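You operate a simulated robot arm through the tools that you are given. There is no shell and no other tool. Be economical: measure what you need, move in short steps, check, and stop when the job is done.

Carry out the task below with a simulated two-armed robot. There is one attempt and no reset: what you move stays moved.

JOB
Pick up the dauber with one hand, pass it to the other hand and put it on the deck under the far table.

The check looks at the end state, three seconds after you hand in, the way a careful person would. Anything else that was tipped, shoved, dropped, spilled or broken makes it a failure.

ROBOT AND FRAMES
Two 6-joint arms with two-finger grippers on one trunk, on a base that drives. Base frame: it is fixed to the floor where the robot stands at the start and does not move with it; the origin is under the middle of the robot, x ahead of it, y to its left, z up; the surface under the hand at the start is at about z = 930. Lengths are in mm, angles in rad, forces in N, time in s.
The left shoulder is at the start at [60, 143, 878], the right one opposite. With the tool pointing down near the work surface each hand reaches from about 100 to 680 mm from the robot's upright axis, wherever it stands, measured 20 degrees to its own side. Places, roughly: deck under the far table [-2100, 1300, 400]. Payload 2.45 kg a hand.
The TCP of each hand is the grasp point between the finger pads, 26 mm short of the fingertips. In the tool frame z runs along the fingers and y along their closing line. Largest opening 96 mm; the body of the gripper starts 69 mm behind the TCP.
Orientation is told as [roll, pitch, yaw] about the base's x, y, z axes, in that order, counted from this pose: with the fingers straight down and closing along the base's y, the tool's x points along the base's -x, its y along +y and its z along -z.

CONTROLS
- The arms move only by the tool drive_tool. It takes "left_steps", "right_steps" or both (then of equal length, played together; a hand with none holds still); each is a list of rows, each a list of 7 numbers: the shift along the tool's x, y, z in units of 500 mm (1.0 is 500 mm), then the turn, a rotation vector about the tool's x, y, z in units of 90 degrees (1.0 is 90 degrees), then the gripper command, from -1 (shut) to 1 (fully open), values between in proportion. In form: [[x, y, z, rx, ry, rz, claw], ...]. A call has 1 to 12 rows; each row is the pose to reach, as a shift and turn from the pose commanded when the call began, along the tool's axes at that moment. A call with a number of a shift or a turn outside -1 to 1 is refused whole. Each row takes 0.2 s and may step no farther than 50 mm and 0.15 rad from the row before; otherwise, or with a gripper value out of range, the whole call is refused. A pose out of reach is approached as far as the arm can. The call stops where the force on the tool passes 40 N (or 10 N more than at its start, if that is more) or the arm is blocked; 0.2 s more then pass. Each finger halts on what it meets, pressing with about 24 N; the grip force reading is that of the motor and also rises with nothing between the fingers. The clock runs only during rows and for 0.2 s after the last one: add rows that repeat a pose to give the fingers time. It gives the time, the measured TCP pose, the force on the tool (base axes), the opening and the grip force at its end, in the units of the frame above (readings bear some noise), with the torque about the TCP (base axes, N m) and any sound that the robot's microphone picked up, and new pictures: "show" is both (left out), scene, wrist or none (wrist: the cameras of the hands that moved).
- Cameras (640 x 400 px; columns grow to the right, rows downward): "scene" is now at [142.4, 7.7, 1489.6]; the picture's right is [0.08, -1.00, 0.00], its down [-0.68, -0.05, -0.73] and it looks along [0.73, 0.06, -0.68] (base axes); focal length 274 px, centre (320, 200). "left" rides on the left gripper at [82, -3, -98] in its tool frame; the picture's right is [0.04, 1.00, 0.00], its down [-0.73, 0.03, -0.68] and it looks along [-0.68, 0.03, 0.73] (tool axes); focal length 256 px, centre (320, 200). "right" rides on the right gripper at [82, 3, -98] in its tool frame; the picture's right is [-0.04, 1.00, 0.00], its down [-0.73, -0.03, -0.68] and it looks along [-0.68, -0.03, 0.73] (tool axes); focal length 256 px, centre (320, 200). There is no depth. A picture from a camera that has moved, and an enlarged one, comes with that camera's place and axes in the base frame and with its lens.
- move_column(by): slides the trunk up (or, below 0, down) by that many mm; the arms and the scene camera ride with it, the base frame stays. It gives what a move gives, with no picture.
- drive_base(legs): drives the robot by 1 to 6 legs, each [ahead, turn to the left] in mm and rad, along the robot's own axes; the way and the turn of a leg run together, so that a leg with both is an arc; at most 1500 mm and 3.142 rad a leg. The arms and the cameras ride along, it lands a little off, and it stops where it bumps. It gives what a move gives, and a new picture of the scene camera.
- head_to(pan, tilt): turns the head with the scene camera to pan (to the left, within 1.501 rad either way) and tilt (down, from -0.506 to 1.204), counted from straight ahead of the robot. It gives what a move gives, and a new picture of the scene camera.
- inspect(camera, box): a new picture of the part [left, top, right, bottom] of that camera's present view, enlarged. No time passes.
- sign_off(): hands the job in; it is judged then, once.

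Go step by step. Nothing tells you exact positions but the pictures and the camera data: compare them with the known pose of the tool, close in by small moves and look again before you grip or let go. The budget is 120 turns and 260 pictures, counting those below and the enlarged ones. Unless the task says otherwise, let go and move clear before handing in, and close with one line.

The tools are called after "Call:" as a command line: name --argument value ..., lists and objects as JSON in quotes. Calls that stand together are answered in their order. drive_tool: Moves the arms, as the interface text tells. Its arguments: {"type":"object","properties":{"left_steps":{"type":"array"},"right_steps":{"type":"array"},"show":{"type":"string","enum":["both","scene","wrist","none"]}},"required":[]} The other tools are called the same way: move_column (by) slides the trunk up or down; drive_base (legs) drives the base; head_to (pan, tilt) turns the head that bears the scene camera; inspect (camera, box) takes an enlarged picture of a part of a camera's view; sign_off () hands the job in.

At the start:

```text
time_s: 0.0
left_position: [360.4, 240.2, 1199.3]
left_orientation: [0.0, 0.001, 0.001]
left_wrist_force: [-0.3, 0.0, 0.0]
left_wrist_torque: [-0.02, 0.04, -0.02]
left_finger_gap: 96.1
left_finger_force: 0.1
right_position: [429.7, -96.8, 1239.6]
right_orientation: [0.0, -0.002, 0.0]
right_wrist_force: [-0.1, 0.1, -0.2]
right_wrist_torque: [0.02, 0.01, -0.01]
right_finger_gap: 96.1
right_finger_force: 0.1
trunk travel left (down, up): [-500.0, 90.0]
robot x, y, heading: [0.5, 4.4, -0.001]
head pan, tilt: [0.075, 0.752]
```

scene: 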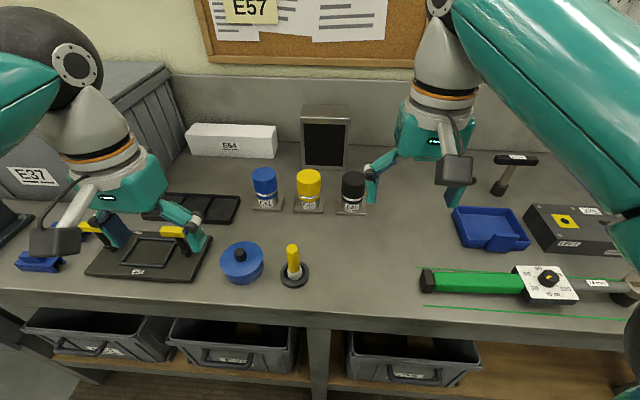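
right: 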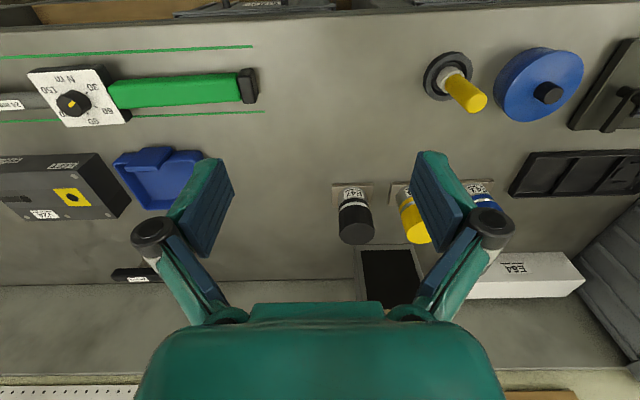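
left: 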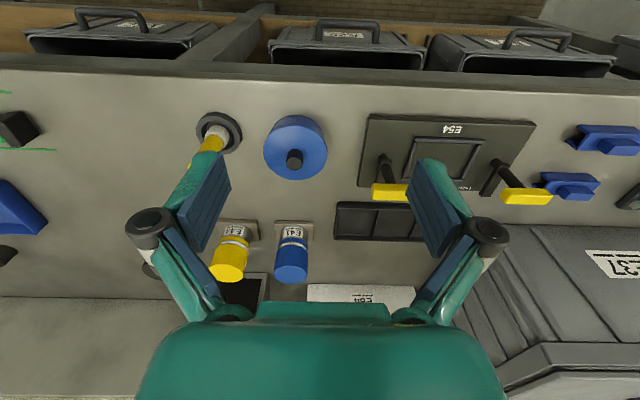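

I see a bench with several objects; the dauber is probably the yellow-handled tool with the round black base near the front edge. I'll enlarge it and look around towards the far table.

Call:
inspect --camera "scene" --box '[210, 220, 340, 300]'

Call:
inspect --camera "right" --box '[400, 30, 600, 155]'

Call:
head_to --pan 1.5 --tilt 0.4

```text
4.92 times, centred on (275, 260) of scene
camera zoom: at [142.4, 7.7, 1489.6], right [0.08, -1.0, 0.0], down [-0.68, -0.05, -0.73], along [0.73, 0.06, -0.68], focal length 1351 px, centre (542, -95)
```

zoom: 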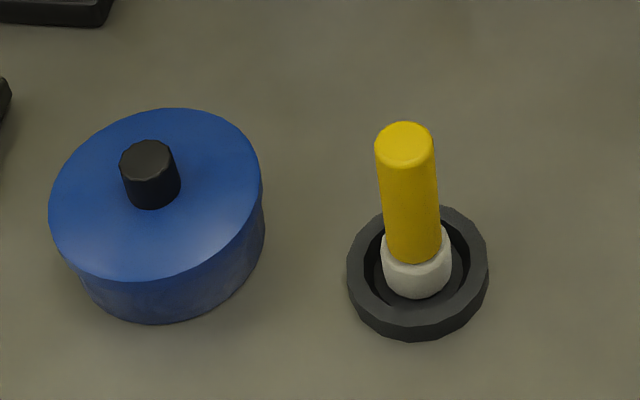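

```text
3.20 times, centred on (500, 92) of right
camera zoom: at [348.2, -94.1, 1337.4], right [0.04, 1.0, 0.0], down [0.73, -0.03, 0.68], along [0.68, -0.03, -0.73], focal length 819 px, centre (-256, 544)
```

zoom: 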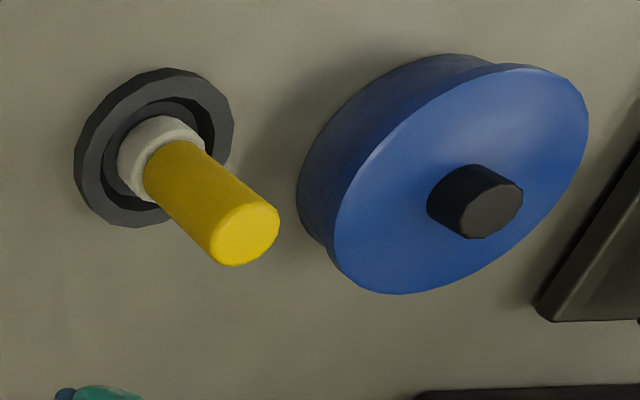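

```text
time_s: 1.6
left_position: [359.6, 242.0, 1198.6]
left_orientation: [0.0, 0.0, -0.001]
left_wrist_force: [0.7, 0.3, 0.8]
left_wrist_torque: [0.01, -0.02, 0.04]
left_finger_gap: 95.9
left_finger_force: 0.1
right_position: [430.1, -96.6, 1238.0]
right_orientation: [0.0, 0.0, 0.001]
right_wrist_force: [-0.1, -0.6, -0.1]
right_wrist_torque: [-0.02, 0.01, -0.01]
right_finger_gap: 96.0
right_finger_force: 0.0
trunk travel left (down, up): [-500.0, 90.0]
robot x, y, heading: [4.6, 1.3, 0.001]
head pan, tilt: [1.499, 0.4]
camera scene: at [66.6, 93.8, 1521.0], right [1.0, -0.07, 0.0], down [-0.03, -0.39, -0.92], along [0.07, 0.92, -0.39], focal length 274 px, centre (320, 200)
```

scene: 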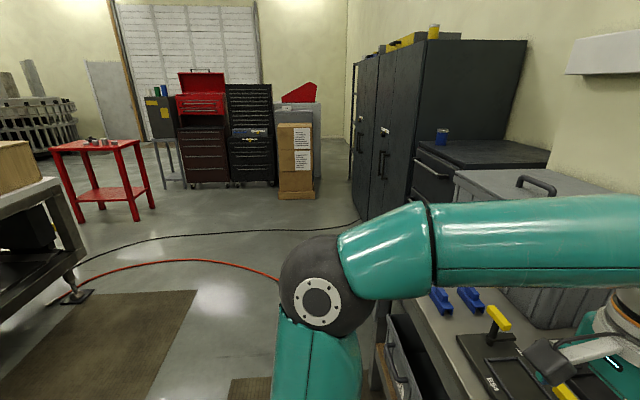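

The dauber stands in a small dish at about [475, 90], top near z 1044. I'll move the left hand aside and bring the right hand over it, looking down again.

Call:
head_to --pan 0.1 --tilt 0.8

Call:
drive_tool --left_steps '[[0, 0.06, 0, 0, 0, 0, 1], [0, 0.12, -0.02, 0, 0, 0, 1], [0, 0.18, -0.04, 0, 0, 0, 1], [0, 0.24, -0.06, 0, 0, 0, 1], [0, 0.24, -0.08, 0, 0, 0, 1], [0, 0.24, -0.08, 0, 0, 0, 1]]' --right_steps '[[-0.015, 0.06, 0.02, 0, 0, 0, 1], [-0.03, 0.12, 0.04, 0, 0, 0, 1], [-0.045, 0.18, 0.06, 0, 0, 0, 1], [-0.06, 0.25, 0.08, 0, 0, 0, 1], [-0.08, 0.32, 0.11, 0, 0, 0, 1], [-0.09, 0.36, 0.14, 0, 0, 0, 1]]'

```text
time_s: 3.1
left_position: [360.2, 240.4, 1199.2]
left_orientation: [0.0, -0.001, 0.0]
left_wrist_force: [0.2, 0.7, -0.6]
left_wrist_torque: [0.0, -0.02, -0.05]
left_finger_gap: 96.1
left_finger_force: 0.0
right_position: [430.0, -96.8, 1238.9]
right_orientation: [0.0, 0.0, 0.0]
right_wrist_force: [1.1, 0.3, -0.1]
right_wrist_torque: [0.0, 0.0, 0.0]
right_finger_gap: 95.9
right_finger_force: 0.1
trunk travel left (down, up): [-500.0, 90.0]
robot x, y, heading: [-1.0, 0.4, -0.004]
head pan, tilt: [0.099, 0.799]
camera scene: at [140.1, 9.5, 1485.9], right [0.1, -0.99, 0.0], down [-0.71, -0.07, -0.7], along [0.69, 0.07, -0.72], focal length 274 px, centre (320, 200)
```

scene: 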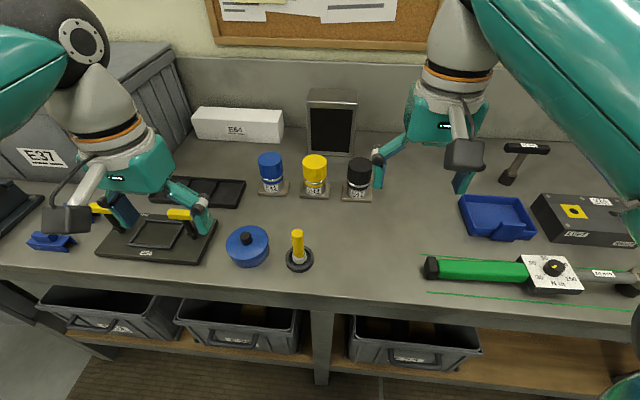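

```text
time_s: 4.7
left_position: [359.8, 361.3, 1238.2]
left_orientation: [-0.001, 0.0, -0.001]
left_wrist_force: [0.1, -0.3, 0.0]
left_wrist_torque: [0.04, 0.01, -0.04]
left_finger_gap: 96.0
left_finger_force: 0.2
right_position: [483.9, 57.3, 1189.7]
right_orientation: [0.041, -0.025, -0.046]
right_wrist_force: [-0.3, -0.2, 0.2]
right_wrist_torque: [0.03, -0.01, -0.03]
right_finger_gap: 96.1
right_finger_force: 0.0
trunk travel left (down, up): [-500.0, 90.0]
robot x, y, heading: [-2.1, 1.5, -0.003]
head pan, tilt: [0.099, 0.799]
stopped in row 6 (right hand): the arm was blocked; the commanded pose is now the measured one
camera scene: at [140.7, 8.8, 1484.6], right [0.1, -1.0, 0.0], down [-0.71, -0.07, -0.7], along [0.69, 0.07, -0.72], focal length 274 px, centre (320, 200)
camera right: at [399.3, 60.0, 1285.2], right [0.09, 1.0, 0.04], down [0.71, -0.09, 0.7], along [0.7, -0.03, -0.72], focal length 256 px, centre (320, 200)
camera left: at [279.3, 358.1, 1335.8], right [-0.04, 1.0, 0.0], down [0.73, 0.03, 0.68], along [0.68, 0.03, -0.73], focal length 256 px, centre (320, 200)
```

scene: 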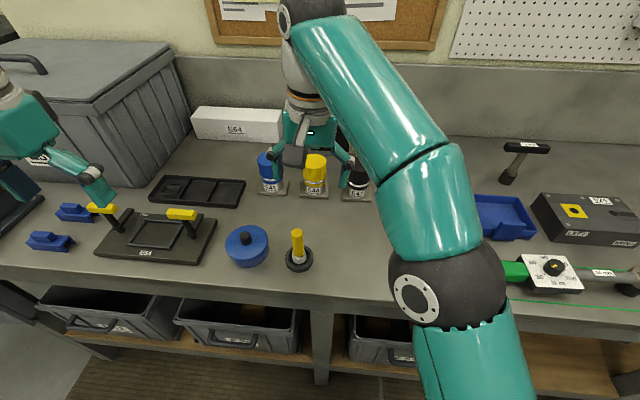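
right: 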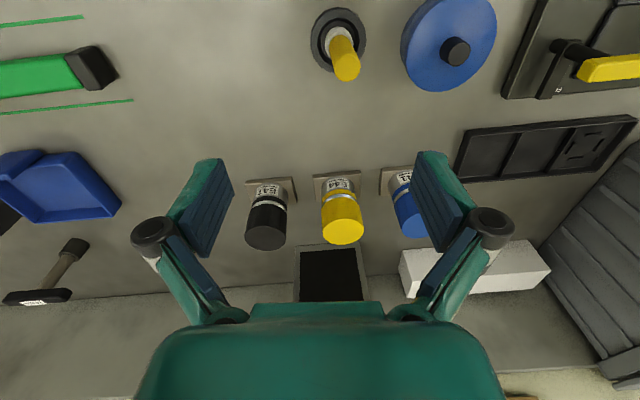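
left: 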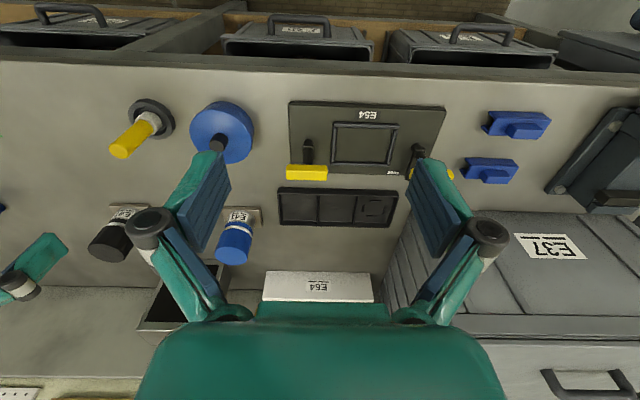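

The right arm is hindered across the midline, so the left hand will do the picking (dauber at about [477, 87]). I move the right hand off and bring the left one above the dauber.

Call:
drive_tool --right_steps '[[0.02, -0.08, 0, 0, 0, 0, 1], [0.04, -0.17, -0.02, 0, 0, 0, 1], [0.06, -0.26, -0.04, 0, 0, 0, 1], [0.08, -0.35, -0.06, 0, 0, 0, 1], [0.1, -0.44, -0.08, 0, 0, 0, 1], [0.1, -0.52, -0.08, 0, 0, 0, 1], [0.1, -0.6, -0.08, 0, 0, 0, 1], [0.1, -0.6, -0.08, 0, 0, 0, 1]]' --show "none"

Call:
drive_tool --left_steps '[[-0.03, -0.07, 0.0, 0, 0, 0, 1], [-0.06, -0.14, 0.02, 0, 0, 0, 1], [-0.09, -0.21, 0.04, 0, 0, 0, 1], [-0.12, -0.28, 0.06, 0, 0, 0, 1], [-0.15, -0.35, 0.09, 0, 0, 0, 1], [-0.18, -0.42, 0.12, 0, 0, 0, 1], [-0.21, -0.48, 0.15, 0, 0, 0, 1], [-0.234, -0.548, 0.18, 0, 0, 0, 1], [-0.234, -0.548, 0.18, 0, 0, 0, 1]]'

```text
time_s: 6.5
left_position: [358.9, 361.3, 1238.2]
left_orientation: [0.001, 0.0, -0.001]
left_wrist_force: [-0.3, -0.1, -0.7]
left_wrist_torque: [0.04, 0.01, -0.01]
left_finger_gap: 96.0
left_finger_force: 0.1
right_position: [419.9, -236.0, 1216.5]
right_orientation: [0.035, -0.023, -0.041]
right_wrist_force: [-0.6, 0.5, 0.2]
right_wrist_torque: [0.02, -0.03, -0.01]
right_finger_gap: 95.9
right_finger_force: 0.0
trunk travel left (down, up): [-500.0, 90.0]
robot x, y, heading: [-1.2, -0.6, 0.006]
head pan, tilt: [0.099, 0.799]
```

```text
time_s: 8.5
left_position: [477.1, 87.7, 1149.7]
left_orientation: [-0.001, -0.002, -0.001]
left_wrist_force: [-0.5, 0.5, 0.7]
left_wrist_torque: [0.0, 0.0, -0.01]
left_finger_gap: 95.8
left_finger_force: 0.0
right_position: [420.2, -235.2, 1216.8]
right_orientation: [0.036, -0.023, -0.041]
right_wrist_force: [0.0, 0.6, 0.6]
right_wrist_torque: [-0.03, -0.03, 0.0]
right_finger_gap: 96.1
right_finger_force: 0.1
trunk travel left (down, up): [-500.0, 90.0]
robot x, y, heading: [0.3, -0.4, -0.002]
head pan, tilt: [0.099, 0.799]
camera scene: at [139.7, 9.9, 1485.9], right [0.1, -0.99, 0.0], down [-0.71, -0.07, -0.7], along [0.69, 0.07, -0.72], focal length 274 px, centre (320, 200)
camera left: at [396.0, 84.0, 1247.8], right [-0.04, 1.0, 0.0], down [0.73, 0.03, 0.68], along [0.68, 0.03, -0.73], focal length 256 px, centre (320, 200)
```

scene: 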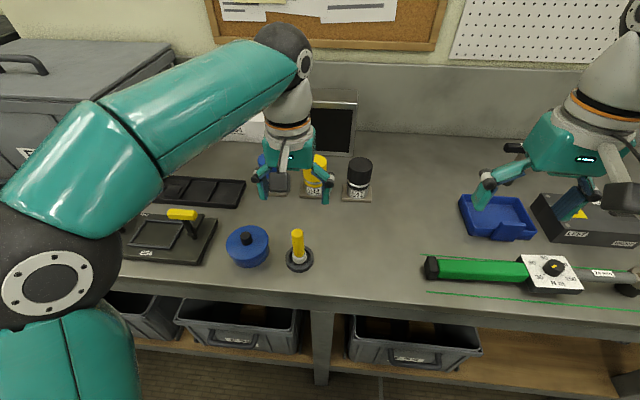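
left: 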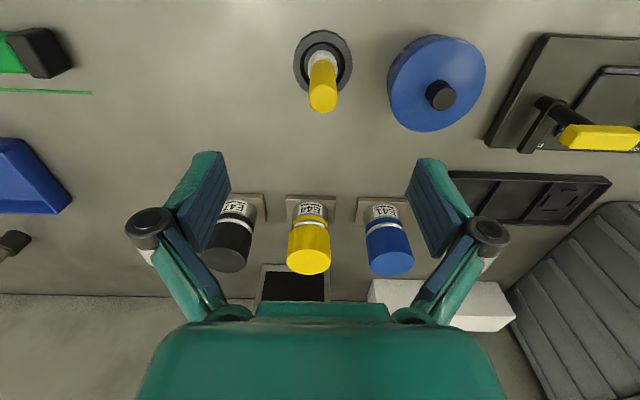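

The left camera confirms the dauber at about [476, 90], top near 1040. I look closer to gauge the handle and the felt.

Call:
inspect --camera "left" --box '[280, 20, 370, 120]'

Call:
inspect --camera "scene" --box '[270, 220, 330, 280]'

```text
4.00 times, centred on (325, 70) of left
camera zoom: at [396.0, 84.0, 1247.8], right [-0.04, 1.0, 0.0], down [0.73, 0.03, 0.68], along [0.68, 0.03, -0.73], focal length 1024 px, centre (300, 720)
```

zoom: 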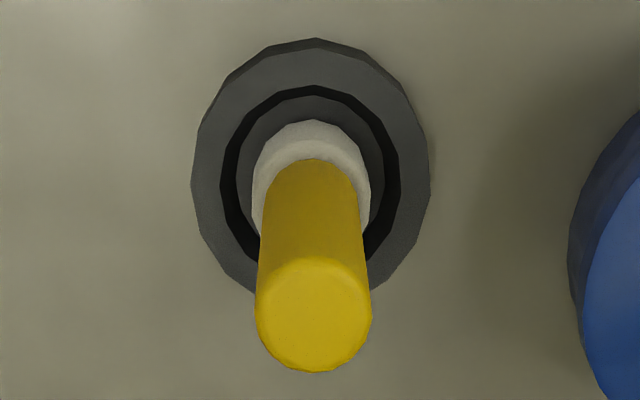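

```text
6.67 times, centred on (300, 250) of scene
camera zoom: at [139.7, 9.9, 1485.9], right [0.1, -0.99, 0.0], down [-0.71, -0.07, -0.7], along [0.69, 0.07, -0.72], focal length 1830 px, centre (453, -133)
```

zoom: 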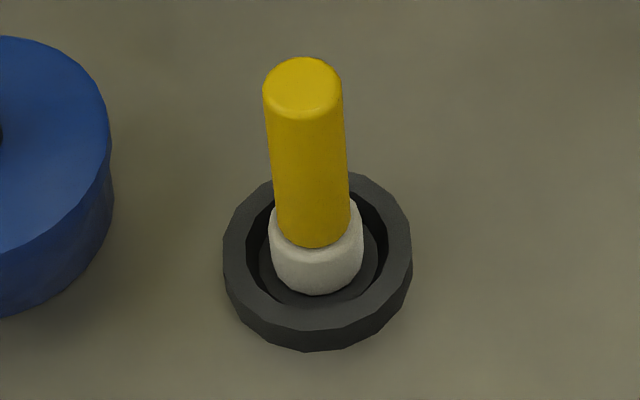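

The handle spans roughly z 960–1038 with the felt beneath. I narrow the left fingers and descend so the tips take the top 28 mm of the handle.

Call:
drive_tool --left_steps '[[0.002, 0.004, 0.05, 0, 0, 0, 0.3], [0.002, 0.004, 0.1, 0, 0, 0, 0.3], [0.002, 0.004, 0.15, 0, 0, 0, 0.3], [0.002, 0.004, 0.19, 0, 0, 0, 0.3], [0.002, 0.004, 0.227, 0, 0, 0, 0.3], [0.002, 0.004, 0.227, 0, 0, 0, 0.3]]'

```text
time_s: 9.9
left_position: [476.4, 90.0, 1034.2]
left_orientation: [-0.001, -0.001, -0.001]
left_wrist_force: [0.5, 0.3, 0.8]
left_wrist_torque: [0.02, 0.0, 0.0]
left_finger_gap: 62.2
left_finger_force: 0.1
right_position: [420.9, -236.0, 1216.8]
right_orientation: [0.036, -0.025, -0.039]
right_wrist_force: [0.9, 0.2, 0.3]
right_wrist_torque: [0.02, 0.0, 0.01]
right_finger_gap: 96.0
right_finger_force: 0.1
trunk travel left (down, up): [-500.0, 90.0]
robot x, y, heading: [2.5, 1.3, -0.001]
head pan, tilt: [0.099, 0.799]
camera scene: at [140.0, 9.3, 1485.9], right [0.1, -1.0, 0.0], down [-0.71, -0.07, -0.7], along [0.69, 0.07, -0.72], focal length 274 px, centre (320, 200)
camera left: at [394.8, 86.5, 1132.7], right [-0.04, 1.0, 0.0], down [0.73, 0.03, 0.68], along [0.68, 0.03, -0.73], focal length 256 px, centre (320, 200)
```

scene: 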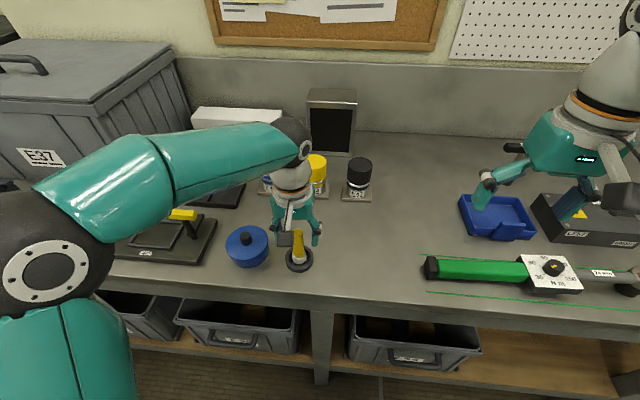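
left: 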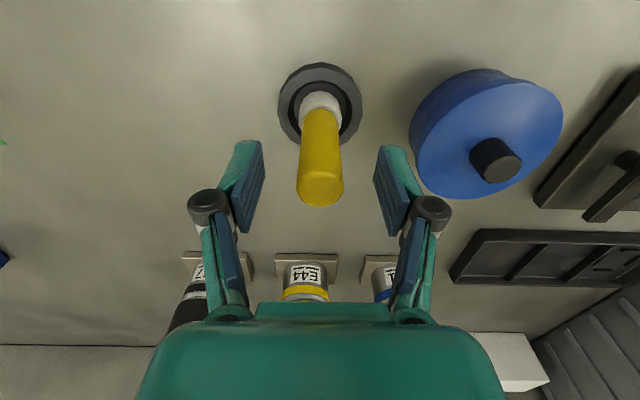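

Handle is centred between the fingers. Closing.

Call:
drive_tool --left_steps '[[0, 0, 0, 0, 0, 0, -0.3], [0, 0, 0, 0, 0, 0, -1], [0, 0, 0, 0, 0, 0, -1], [0, 0, 0, 0, 0, 0, -1], [0, 0, 0, 0, 0, 0, -1]]' --show "wrist"

```text
time_s: 11.1
left_position: [475.9, 89.3, 1034.7]
left_orientation: [0.0, 0.0, 0.001]
left_wrist_force: [0.4, -0.5, 0.7]
left_wrist_torque: [0.03, 0.01, 0.02]
left_finger_gap: 23.7
left_finger_force: 23.6
right_position: [420.7, -236.2, 1217.8]
right_orientation: [0.034, -0.025, -0.04]
right_wrist_force: [0.4, 0.1, 0.1]
right_wrist_torque: [0.01, 0.0, -0.04]
right_finger_gap: 96.1
right_finger_force: 0.0
trunk travel left (down, up): [-500.0, 90.0]
robot x, y, heading: [0.0, 0.4, 0.002]
head pan, tilt: [0.099, 0.799]
camera left: at [395.0, 86.5, 1133.0], right [-0.04, 1.0, 0.0], down [0.73, 0.03, 0.68], along [0.68, 0.03, -0.73], focal length 256 px, centre (320, 200)
```

left: 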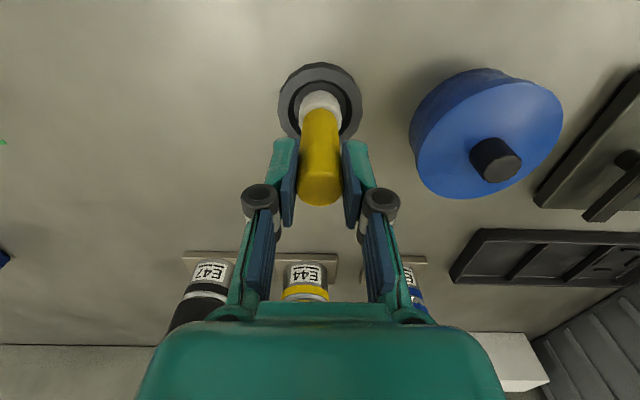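

Gripped at 23.7 mm. I lift straight up slowly and check that the dish stays.

Call:
drive_tool --left_steps '[[0, 0, -0.01, 0, 0, 0, -1], [0, 0, -0.03, 0, 0, 0, -1], [0, 0, -0.06, 0, 0, 0, -1], [0, 0, -0.1, 0, 0, 0, -1], [0, 0, -0.16, 0, 0, 0, -1], [0, 0, -0.22, 0, 0, 0, -1], [0, 0, -0.28, 0, 0, 0, -1], [0, 0, -0.34, 0, 0, 0, -1], [0, 0, -0.4, 0, 0, 0, -1], [0, 0, -0.4, 0, 0, 0, -1]]'

```text
time_s: 13.3
left_position: [476.8, 89.4, 1236.9]
left_orientation: [0.0, 0.001, 0.0]
left_wrist_force: [0.7, 0.5, -0.8]
left_wrist_torque: [0.01, -0.01, 0.0]
left_finger_gap: 23.6
left_finger_force: 24.5
right_position: [419.8, -236.2, 1217.2]
right_orientation: [0.034, -0.024, -0.04]
right_wrist_force: [0.1, 0.7, 0.9]
right_wrist_torque: [0.01, -0.05, 0.02]
right_finger_gap: 96.0
right_finger_force: 0.0
trunk travel left (down, up): [-500.0, 90.0]
robot x, y, heading: [0.3, 5.5, 0.001]
head pan, tilt: [0.099, 0.799]
camera scene: at [140.1, 9.7, 1485.8], right [0.1, -1.0, 0.0], down [-0.71, -0.07, -0.7], along [0.69, 0.07, -0.72], focal length 274 px, centre (320, 200)
camera left: at [394.5, 87.0, 1333.2], right [-0.04, 1.0, 0.0], down [0.73, 0.03, 0.68], along [0.68, 0.03, -0.73], focal length 256 px, centre (320, 200)
```

scene: 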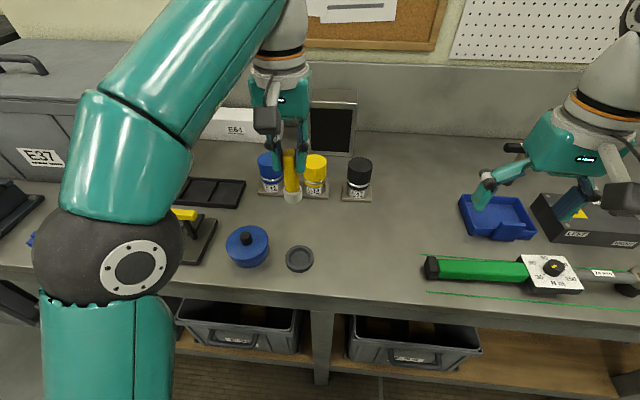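
left: 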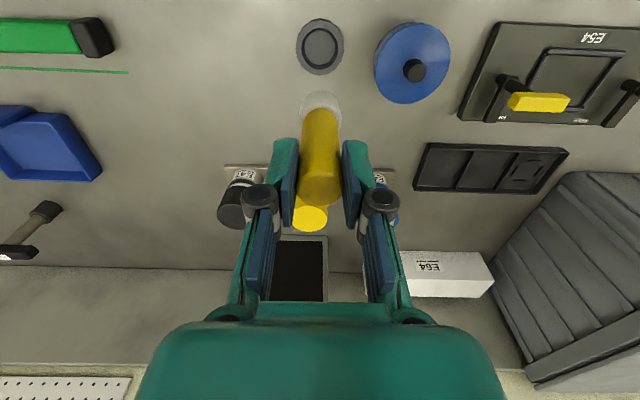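

The dauber is up and the dish stayed. I back away from the bench and turn left to see the far table.

Call:
drive_base --legs '[[-450, 0]]'

Call:
head_to --pan 1.5 --tilt 0.45

```text
time_s: 16.1
left_position: [16.4, 89.5, 1234.9]
left_orientation: [0.0, -0.003, 0.0]
left_wrist_force: [-0.5, 0.0, 0.1]
left_wrist_torque: [0.03, -0.09, 0.01]
left_finger_gap: 23.6
left_finger_force: 24.3
right_position: [-40.2, -236.6, 1215.6]
right_orientation: [0.034, -0.027, -0.04]
right_wrist_force: [-1.4, 0.0, 0.5]
right_wrist_torque: [0.0, -0.07, 0.04]
right_finger_gap: 96.0
right_finger_force: 0.0
trunk travel left (down, up): [-500.0, 90.0]
robot x, y, heading: [-457.8, -0.6, -0.007]
head pan, tilt: [0.099, 0.799]
camera scene: at [-320.5, 9.1, 1483.2], right [0.1, -1.0, 0.0], down [-0.71, -0.07, -0.7], along [0.7, 0.07, -0.72], focal length 274 px, centre (320, 200)
```

scene: 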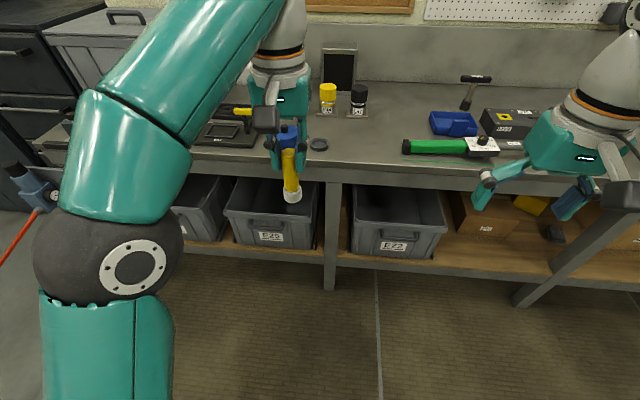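

```text
time_s: 17.6
left_position: [18.2, 88.8, 1234.4]
left_orientation: [0.0, -0.002, 0.0]
left_wrist_force: [-0.8, -0.9, -1.2]
left_wrist_torque: [-0.01, 0.02, 0.0]
left_finger_gap: 23.7
left_finger_force: 23.6
right_position: [-38.4, -236.7, 1216.0]
right_orientation: [0.036, -0.027, -0.041]
right_wrist_force: [-0.6, -1.0, 0.2]
right_wrist_torque: [0.0, 0.01, 0.02]
right_finger_gap: 95.9
right_finger_force: 0.1
trunk travel left (down, up): [-500.0, 90.0]
robot x, y, heading: [-457.3, 1.8, 0.003]
head pan, tilt: [1.499, 0.45]
camera scene: at [-392.3, 92.7, 1513.5], right [1.0, -0.07, 0.0], down [-0.03, -0.43, -0.9], along [0.07, 0.9, -0.44], focal length 274 px, centre (320, 200)
```

scene: 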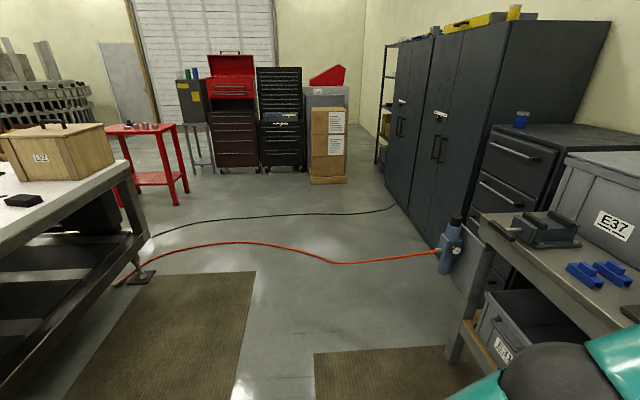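

The far table stands to my back left with shelves beneath it. I turn the base left and look at it.

Call:
drive_base --legs '[[0, 1.7]]'

Call:
head_to --pan 0.9 --tilt 0.5

```text
time_s: 22.7
left_position: [-616.3, 451.8, 1234.0]
left_orientation: [-0.002, 0.0, 1.721]
left_wrist_force: [-0.5, 1.1, 0.1]
left_wrist_torque: [-0.01, 0.0, -0.01]
left_finger_gap: 23.7
left_finger_force: 23.9
right_position: [-286.1, 446.8, 1215.4]
right_orientation: [0.033, -0.023, 1.681]
right_wrist_force: [-0.7, -0.7, -0.5]
right_wrist_torque: [0.0, 0.04, 0.0]
right_finger_gap: 96.1
right_finger_force: 0.2
trunk travel left (down, up): [-500.0, 90.0]
robot x, y, heading: [-400.8, 0.7, 1.719]
head pan, tilt: [1.499, 0.45]
camera scene: at [-516.0, 56.6, 1514.0], right [-0.07, 1.0, 0.0], down [0.44, 0.03, -0.9], along [-0.89, -0.07, -0.44], focal length 274 px, centre (320, 200)
```

scene: 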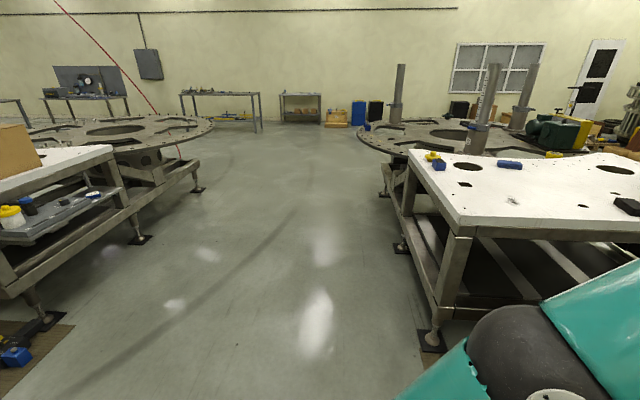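

```text
time_s: 23.7
left_position: [-610.3, 450.6, 1235.2]
left_orientation: [0.003, -0.003, 1.72]
left_wrist_force: [-1.1, -1.0, -0.6]
left_wrist_torque: [0.01, -0.04, -0.02]
left_finger_gap: 23.6
left_finger_force: 23.9
right_position: [-278.8, 445.6, 1216.5]
right_orientation: [0.041, -0.025, 1.68]
right_wrist_force: [-0.3, 0.4, 0.2]
right_wrist_torque: [0.03, -0.07, 0.01]
right_finger_gap: 96.1
right_finger_force: 0.1
trunk travel left (down, up): [-500.0, 90.0]
robot x, y, heading: [-402.6, 2.9, 1.713]
head pan, tilt: [0.901, 0.499]
camera scene: at [-504.6, 107.3, 1509.6], right [0.5, 0.87, 0.01], down [0.42, -0.24, -0.87], along [-0.76, 0.44, -0.49], focal length 274 px, centre (320, 200)
```

scene: 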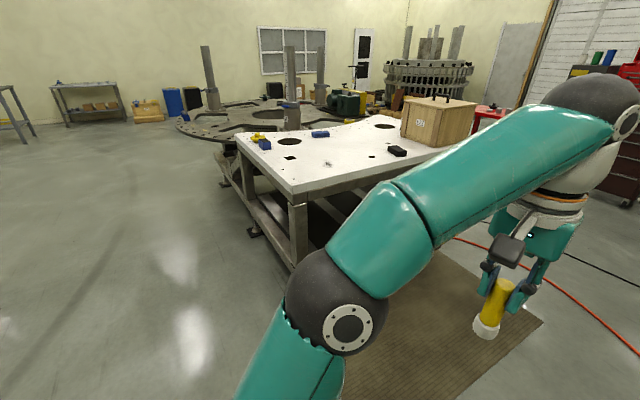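

The white-topped table spans about x −1600…−2600, y 600…1900; its deck lies beneath. I drive around to face it from its +x side.

Call:
drive_base --legs '[[1200, 0], [0, 1.43]]'

Call:
head_to --pan 0.0 --tilt 0.6

```text
time_s: 32.0
left_position: [-1020.5, 1387.8, 1231.3]
left_orientation: [0.002, 0.003, 2.42]
left_wrist_force: [-1.6, -1.5, -0.6]
left_wrist_torque: [0.18, -0.1, 0.01]
left_finger_gap: 23.7
left_finger_force: 23.8
right_position: [-763.6, 1593.6, 1216.0]
right_orientation: [0.036, -0.026, 2.382]
right_wrist_force: [-1.4, -2.1, 0.3]
right_wrist_torque: [0.14, -0.15, -0.01]
right_finger_gap: 96.1
right_finger_force: 0.1
trunk travel left (down, up): [-500.0, 90.0]
robot x, y, heading: [-546.9, 1202.8, 2.326]
head pan, tilt: [0.901, 0.499]
stopped in leg 2: the robot was blocked; the commanded pose is now the measured one
camera scene: at [-686.5, 1231.7, 1508.4], right [-0.09, 1.0, 0.0], down [0.48, 0.05, -0.88], along [-0.87, -0.07, -0.48], focal length 274 px, centre (320, 200)
```

scene: 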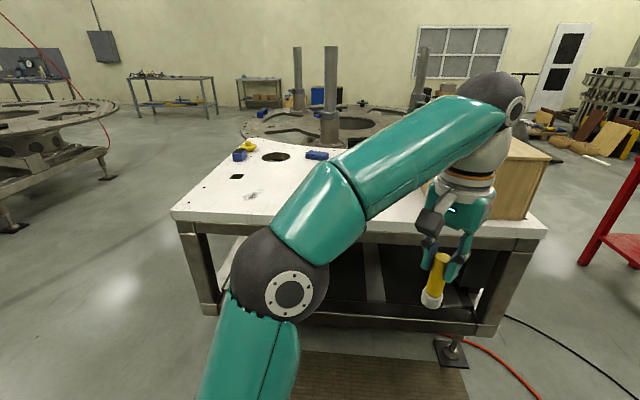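

```text
time_s: 33.2
left_position: [-1015.3, 1392.1, 1232.6]
left_orientation: [0.006, 0.001, 2.42]
left_wrist_force: [0.0, 0.1, 0.1]
left_wrist_torque: [0.05, -0.03, 0.01]
left_finger_gap: 23.8
left_finger_force: 23.6
right_position: [-758.7, 1599.7, 1215.1]
right_orientation: [0.04, -0.026, 2.381]
right_wrist_force: [-0.3, 0.4, 0.8]
right_wrist_torque: [-0.03, -0.03, 0.0]
right_finger_gap: 95.6
right_finger_force: 0.1
trunk travel left (down, up): [-500.0, 90.0]
robot x, y, heading: [-548.2, 1202.4, 2.32]
head pan, tilt: [0.0, 0.6]
camera scene: at [-650.9, 1309.2, 1500.0], right [0.73, 0.69, 0.0], down [0.39, -0.41, -0.83], along [-0.57, 0.6, -0.56], focal length 274 px, centre (320, 200)
```

scene: 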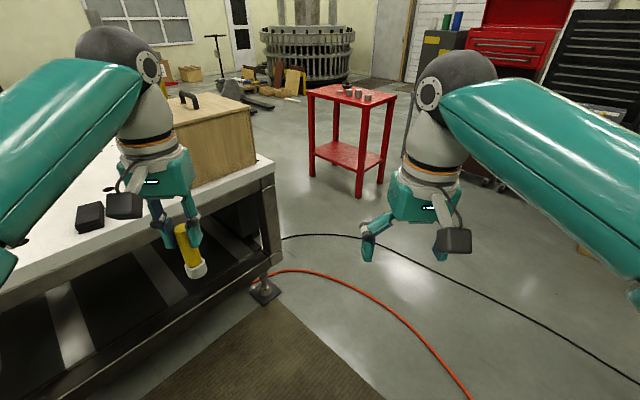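

The turn stopped at heading 2.32 with no contact visible. I look around on the right/rear side before trying on.

Call:
head_to --pan -1.2 --tilt 0.9

Call:
head_to --pan 1.4 --tilt 0.9

```text
time_s: 34.6
left_position: [-1014.2, 1393.2, 1232.6]
left_orientation: [0.007, 0.0, 2.419]
left_wrist_force: [-0.4, -0.3, -1.0]
left_wrist_torque: [0.0, -0.04, -0.02]
left_finger_gap: 23.6
left_finger_force: 24.1
right_position: [-757.2, 1600.6, 1214.9]
right_orientation: [0.04, -0.027, 2.381]
right_wrist_force: [-0.2, 0.1, 0.2]
right_wrist_torque: [-0.02, 0.0, -0.01]
right_finger_gap: 96.1
right_finger_force: 0.0
trunk travel left (down, up): [-500.0, 90.0]
robot x, y, heading: [-546.0, 1201.3, 2.331]
head pan, tilt: [-1.201, 0.901]
camera scene: at [-557.4, 1313.4, 1475.1], right [0.9, -0.43, 0.0], down [-0.34, -0.71, -0.62], along [0.27, 0.56, -0.78], focal length 274 px, centre (320, 200)
```

scene: 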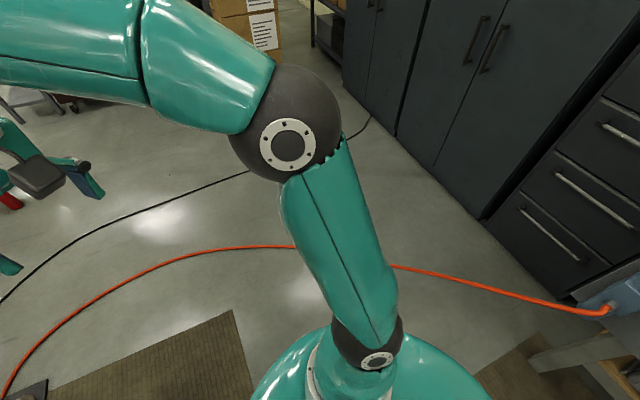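

```text
time_s: 36.9
left_position: [-1016.6, 1392.4, 1232.1]
left_orientation: [0.007, 0.003, 2.418]
left_wrist_force: [-0.3, -0.3, -1.1]
left_wrist_torque: [-0.03, 0.0, -0.01]
left_finger_gap: 23.5
left_finger_force: 23.9
right_position: [-759.1, 1600.5, 1215.8]
right_orientation: [0.042, -0.026, 2.381]
right_wrist_force: [-0.3, -0.7, 0.3]
right_wrist_torque: [-0.02, -0.03, 0.02]
right_finger_gap: 95.8
right_finger_force: 0.0
trunk travel left (down, up): [-500.0, 90.0]
robot x, y, heading: [-549.3, 1198.5, 2.323]
head pan, tilt: [1.4, 0.901]
camera scene: at [-652.8, 1203.5, 1475.1], right [-0.55, 0.83, 0.0], down [0.65, 0.43, -0.62], along [-0.52, -0.34, -0.78], focal length 274 px, centre (320, 200)
```

scene: 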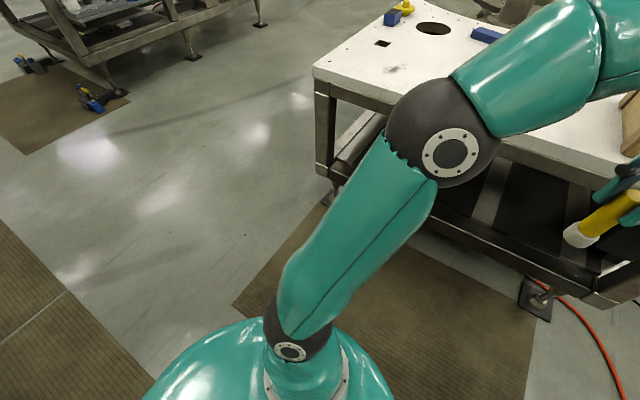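

Nothing seems to touch; I try turning again by a little.

Call:
drive_base --legs '[[0, 0.4]]'

```text
time_s: 38.6
left_position: [-1049.4, 1193.5, 1233.1]
left_orientation: [0.006, 0.001, 2.823]
left_wrist_force: [0.5, -0.1, -0.3]
left_wrist_torque: [-0.03, 0.0, 0.0]
left_finger_gap: 23.8
left_finger_force: 23.9
right_position: [-894.4, 1485.4, 1215.7]
right_orientation: [0.042, -0.026, 2.781]
right_wrist_force: [0.0, 0.8, -0.2]
right_wrist_torque: [-0.03, -0.02, -0.02]
right_finger_gap: 96.0
right_finger_force: 0.1
trunk travel left (down, up): [-500.0, 90.0]
robot x, y, heading: [-556.9, 1180.2, 2.719]
head pan, tilt: [1.4, 0.901]
camera scene: at [-650.6, 1142.7, 1475.2], right [-0.83, 0.56, 0.0], down [0.44, 0.65, -0.62], along [-0.35, -0.52, -0.78], focal length 274 px, centre (320, 200)
```

scene: 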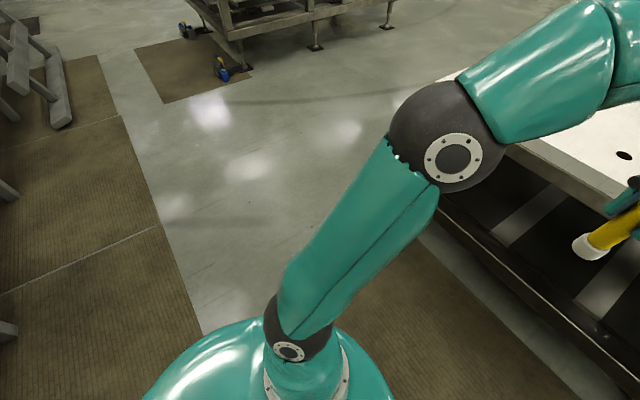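

The turn works now. I check that camera data and hand poses agree by looking straight ahead.

Call:
head_to --pan 0.2 --tilt 0.6

```text
time_s: 40.0
left_position: [-1050.4, 1193.3, 1233.3]
left_orientation: [0.007, 0.0, 2.823]
left_wrist_force: [0.1, 0.0, -0.6]
left_wrist_torque: [-0.01, 0.01, -0.01]
left_finger_gap: 23.8
left_finger_force: 23.8
right_position: [-895.1, 1485.7, 1215.2]
right_orientation: [0.042, -0.025, 2.783]
right_wrist_force: [0.4, -0.3, 1.3]
right_wrist_torque: [-0.01, -0.04, 0.01]
right_finger_gap: 95.9
right_finger_force: 0.0
trunk travel left (down, up): [-500.0, 90.0]
robot x, y, heading: [-554.2, 1179.6, 2.723]
head pan, tilt: [0.201, 0.6]
camera scene: at [-695.4, 1224.7, 1500.0], right [0.22, 0.98, 0.0], down [0.55, -0.12, -0.83], along [-0.81, 0.18, -0.56], focal length 274 px, centre (320, 200)
```

scene: 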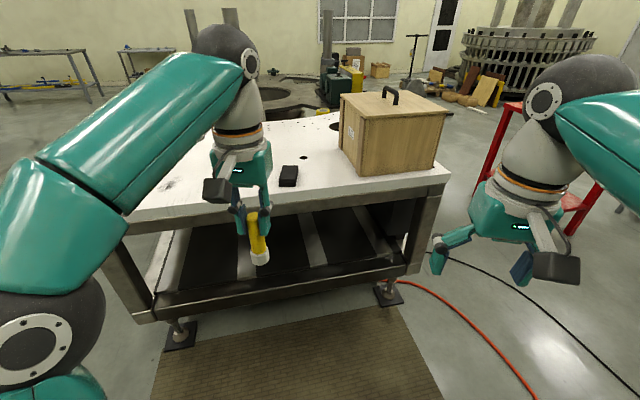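

Data and pictures agree; the dauber hangs upright. I enlarge the deck region.

Call:
inspect --camera "scene" --box '[100, 150, 460, 375]'

```text
1.78 times, centred on (280, 262) of scene
camera zoom: at [-695.4, 1224.7, 1500.0], right [0.22, 0.98, 0.0], down [0.55, -0.12, -0.83], along [-0.81, 0.18, -0.56], focal length 488 px, centre (391, 89)
```

zoom: 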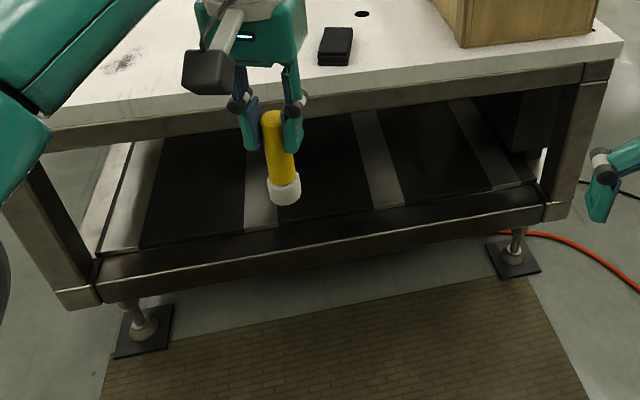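

The deck rail front is at x≈−1600, z≈400, with an opening up to about z 826. I square up to the table, then spin both hands a quarter turn for a handover in which the right hand will come in nearly horizontally.

Call:
drive_base --legs '[[0, 0.42]]'

Call:
drive_tool --left_steps '[[0, 0, 0, 0, 0, 0.09, -1], [0, 0, 0, 0, 0, 0.18, -1], [0, 0, 0, 0, 0, 0.27, -1], [0, 0, 0, 0, 0, 0.36, -1], [0, 0, 0, 0, 0, 0.45, -1], [0, 0, 0, 0, 0, 0.54, -1], [0, 0, 0, 0, 0, 0.63, -1], [0, 0, 0, 0, 0, 0.72, -1], [0, 0, 0, 0, 0, 0.81, -1], [0, 0, 0, 0, 0, 0.9, -1], [0, 0, 0, 0, 0, 0.99, -1], [0, 0, 0, 0, 0, 1, -1]]' --right_steps '[[0, 0, 0, 0, 0, 0.09, 0], [0, 0, 0, 0, 0, 0.18, 0], [0, 0, 0, 0, 0, 0.27, 0], [0, 0, 0, 0, 0, 0.36, 0], [0, 0, 0, 0, 0, 0.45, 0], [0, 0, 0, 0, 0, 0.54, 0], [0, 0, 0, 0, 0, 0.63, 0], [0, 0, 0, 0, 0, 0.72, 0], [0, 0, 0, 0, 0, 0.81, 0], [0, 0, 0, 0, 0, 0.9, 0], [0, 0, 0, 0, 0, 0.99, 0], [0, 0, 0, 0, 0, 1, 0]]' --show "scene"

```text
time_s: 41.8
left_position: [-1013.7, 991.3, 1231.2]
left_orientation: [0.008, 0.003, -3.04]
left_wrist_force: [0.4, 0.0, -0.7]
left_wrist_torque: [0.02, 0.02, 0.01]
left_finger_gap: 23.7
left_finger_force: 23.9
right_position: [-992.8, 1319.9, 1214.8]
right_orientation: [0.04, -0.024, -3.077]
right_wrist_force: [0.3, 0.6, -0.9]
right_wrist_torque: [-0.03, 0.01, 0.0]
right_finger_gap: 96.3
right_finger_force: 0.1
trunk travel left (down, up): [-500.0, 90.0]
robot x, y, heading: [-557.9, 1162.9, 3.132]
head pan, tilt: [0.201, 0.6]
camera scene: at [-704.6, 1147.4, 1499.6], right [-0.19, 0.98, 0.0], down [0.56, 0.11, -0.82], along [-0.81, -0.16, -0.57], focal length 274 px, centre (320, 200)
```

scene: 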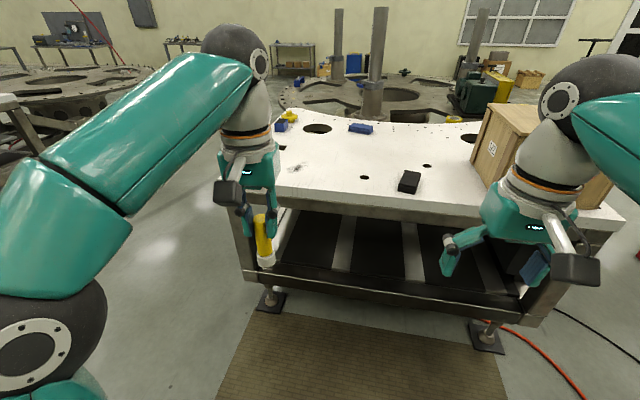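

```text
time_s: 44.4
left_position: [-1014.3, 989.9, 1232.2]
left_orientation: [-0.002, 0.007, 1.671]
left_wrist_force: [-0.9, 0.2, -0.1]
left_wrist_torque: [0.02, -0.01, -0.02]
left_finger_gap: 23.9
left_finger_force: 24.2
right_position: [-991.0, 1318.7, 1215.3]
right_orientation: [0.026, 0.042, 1.633]
right_wrist_force: [-0.1, 0.6, 0.7]
right_wrist_torque: [0.02, 0.01, -0.01]
right_finger_gap: 48.1
right_finger_force: 0.1
trunk travel left (down, up): [-500.0, 90.0]
robot x, y, heading: [-551.0, 1160.8, 3.134]
head pan, tilt: [0.201, 0.6]
camera scene: at [-704.2, 1146.7, 1499.6], right [-0.19, 0.98, 0.0], down [0.56, 0.11, -0.82], along [-0.81, -0.16, -0.57], focal length 274 px, centre (320, 200)
```

scene: 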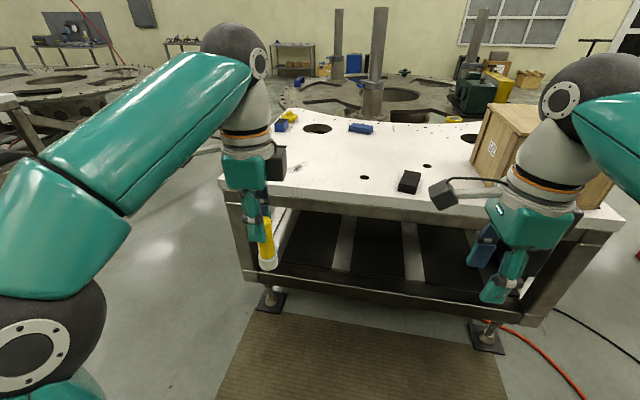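

Both hands are spun; I check both wrist views to be sure how they face.

Call:
inspect --camera "left" --box '[0, 0, 640, 400]'

Call:
inspect --camera "scene" --box '[200, 110, 320, 290]'

```text
1.00 times, centred on (320, 200) of left (not enlarged: the box is as wide or as high as the picture)
camera zoom: at [-1001.1, 909.7, 1331.7], right [-0.99, -0.14, 0.0], down [-0.11, 0.73, 0.67], along [-0.09, 0.67, -0.74], focal length 256 px, centre (320, 200)
```

zoom: 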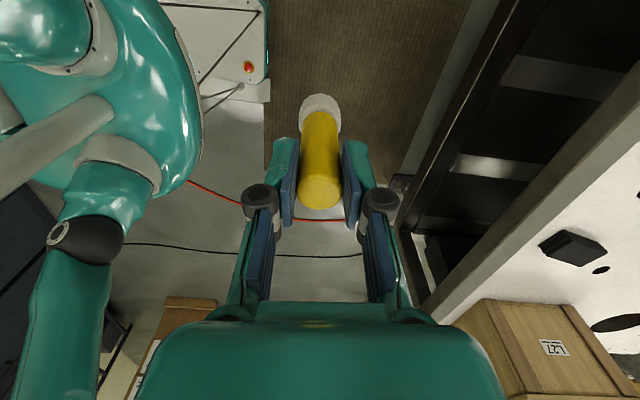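

```text
2.22 times, centred on (260, 200) of scene
camera zoom: at [-704.2, 1146.7, 1499.6], right [-0.19, 0.98, 0.0], down [0.56, 0.11, -0.82], along [-0.81, -0.16, -0.57], focal length 610 px, centre (453, 200)
```

zoom: 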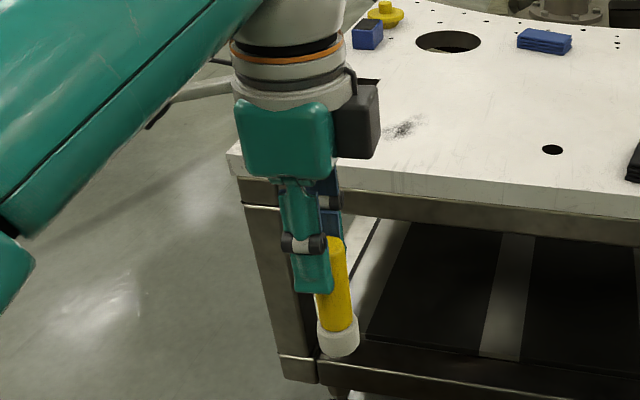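

The left camera is on the far side and a small box on the near side sits well up. Now I pitch the right hand so its fingers point left, 20° below horizontal, camera up.

Call:
drive_tool --right_steps '[[0, 0, 0, 0, 0.09, 0, 0], [0, 0, 0, 0, 0.18, 0, 0], [0, 0, 0, 0, 0.27, 0, 0], [0, 0, 0, 0, 0.36, 0, 0], [0, 0, 0, 0, 0.45, 0, 0], [0, 0, 0, 0, 0.54, 0, 0], [0, 0, 0, 0, 0.63, 0, 0], [0, 0, 0, 0, 0.71, 0, 0], [0, 0, 0, 0, 0.778, 0, 0], [0, 0, 0, 0, 0.778, 0, 0]]'

```text
time_s: 46.6
left_position: [-1012.7, 988.3, 1232.8]
left_orientation: [-0.004, 0.007, 1.675]
left_wrist_force: [-0.1, 0.3, -0.7]
left_wrist_torque: [-0.01, 0.03, -0.03]
left_finger_gap: 23.7
left_finger_force: 24.2
right_position: [-990.8, 1319.8, 1215.2]
right_orientation: [0.084, 1.263, 1.717]
right_wrist_force: [-0.3, 0.7, 0.2]
right_wrist_torque: [-0.01, 0.02, -0.02]
right_finger_gap: 48.2
right_finger_force: 0.1
trunk travel left (down, up): [-500.0, 90.0]
robot x, y, heading: [-554.4, 1159.9, 3.131]
head pan, tilt: [0.201, 0.6]
camera scene: at [-704.1, 1146.6, 1499.6], right [-0.19, 0.98, 0.0], down [0.56, 0.11, -0.82], along [-0.81, -0.16, -0.57], focal length 274 px, centre (320, 200)
camera right: at [-996.3, 1387.4, 1322.9], right [-1.0, -0.05, -0.01], down [-0.04, 0.87, -0.5], along [0.04, -0.49, -0.87], focal length 256 px, centre (320, 200)
```

scene: 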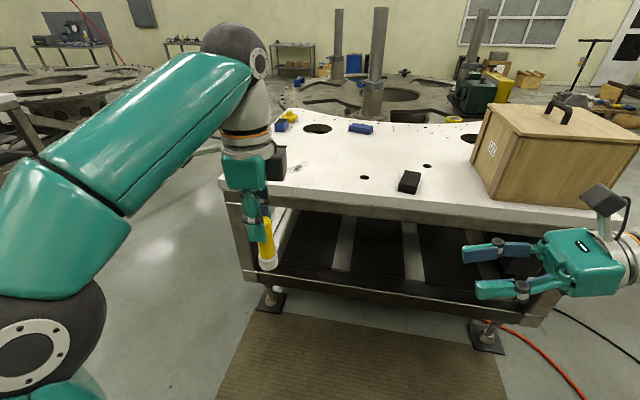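
right: 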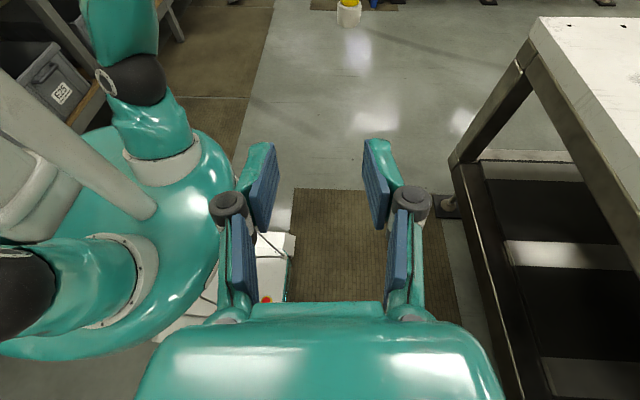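

The right hand's pose is as wanted. I bring the left hand with the dauber toward the middle.

Call:
drive_tool --left_steps '[[-0.07, -0.007, 0, 0, 0, 0, -1], [-0.14, -0.014, 0, 0, 0, 0, -1], [-0.21, -0.021, 0, 0, 0, 0, -1], [-0.279, -0.028, 0, 0, 0, 0, -1], [-0.279, -0.028, 0, 0, 0, 0, -1]]' --show "scene"

Call:
inspect --camera "right" --box '[0, 0, 640, 400]'

```text
time_s: 47.8
left_position: [-1012.4, 1130.3, 1230.9]
left_orientation: [-0.001, 0.007, 1.678]
left_wrist_force: [-0.3, -0.1, -0.1]
left_wrist_torque: [0.02, 0.0, -0.02]
left_finger_gap: 24.1
left_finger_force: 24.1
right_position: [-990.4, 1318.9, 1214.4]
right_orientation: [0.084, 1.261, 1.714]
right_wrist_force: [0.5, -0.4, 0.3]
right_wrist_torque: [0.0, 0.02, -0.01]
right_finger_gap: 47.9
right_finger_force: 0.0
trunk travel left (down, up): [-500.0, 90.0]
robot x, y, heading: [-554.6, 1161.8, 3.132]
head pan, tilt: [0.201, 0.6]
camera scene: at [-704.0, 1146.2, 1499.6], right [-0.19, 0.98, 0.0], down [0.56, 0.11, -0.82], along [-0.81, -0.16, -0.57], focal length 274 px, centre (320, 200)
```

scene: 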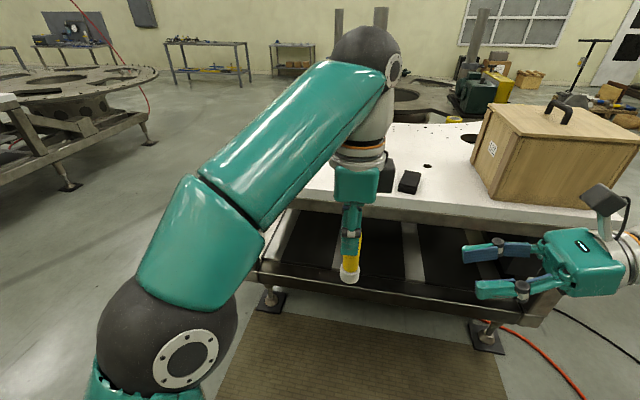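

```text
1.00 times, centred on (320, 200) of right (not enlarged: the box is as wide or as high as the picture)
camera zoom: at [-996.3, 1386.8, 1323.2], right [-1.0, -0.05, -0.01], down [-0.04, 0.87, -0.49], along [0.04, -0.49, -0.87], focal length 256 px, centre (320, 200)
```

zoom: 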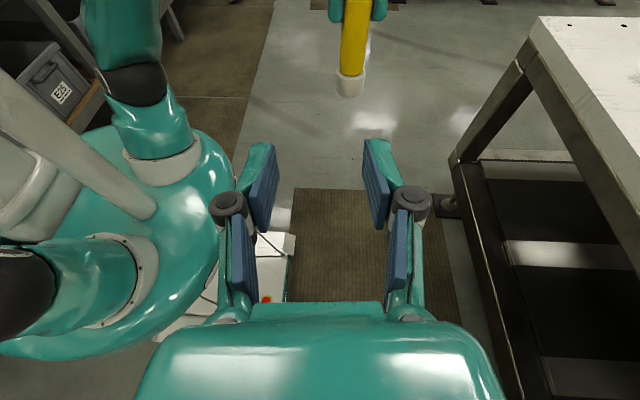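

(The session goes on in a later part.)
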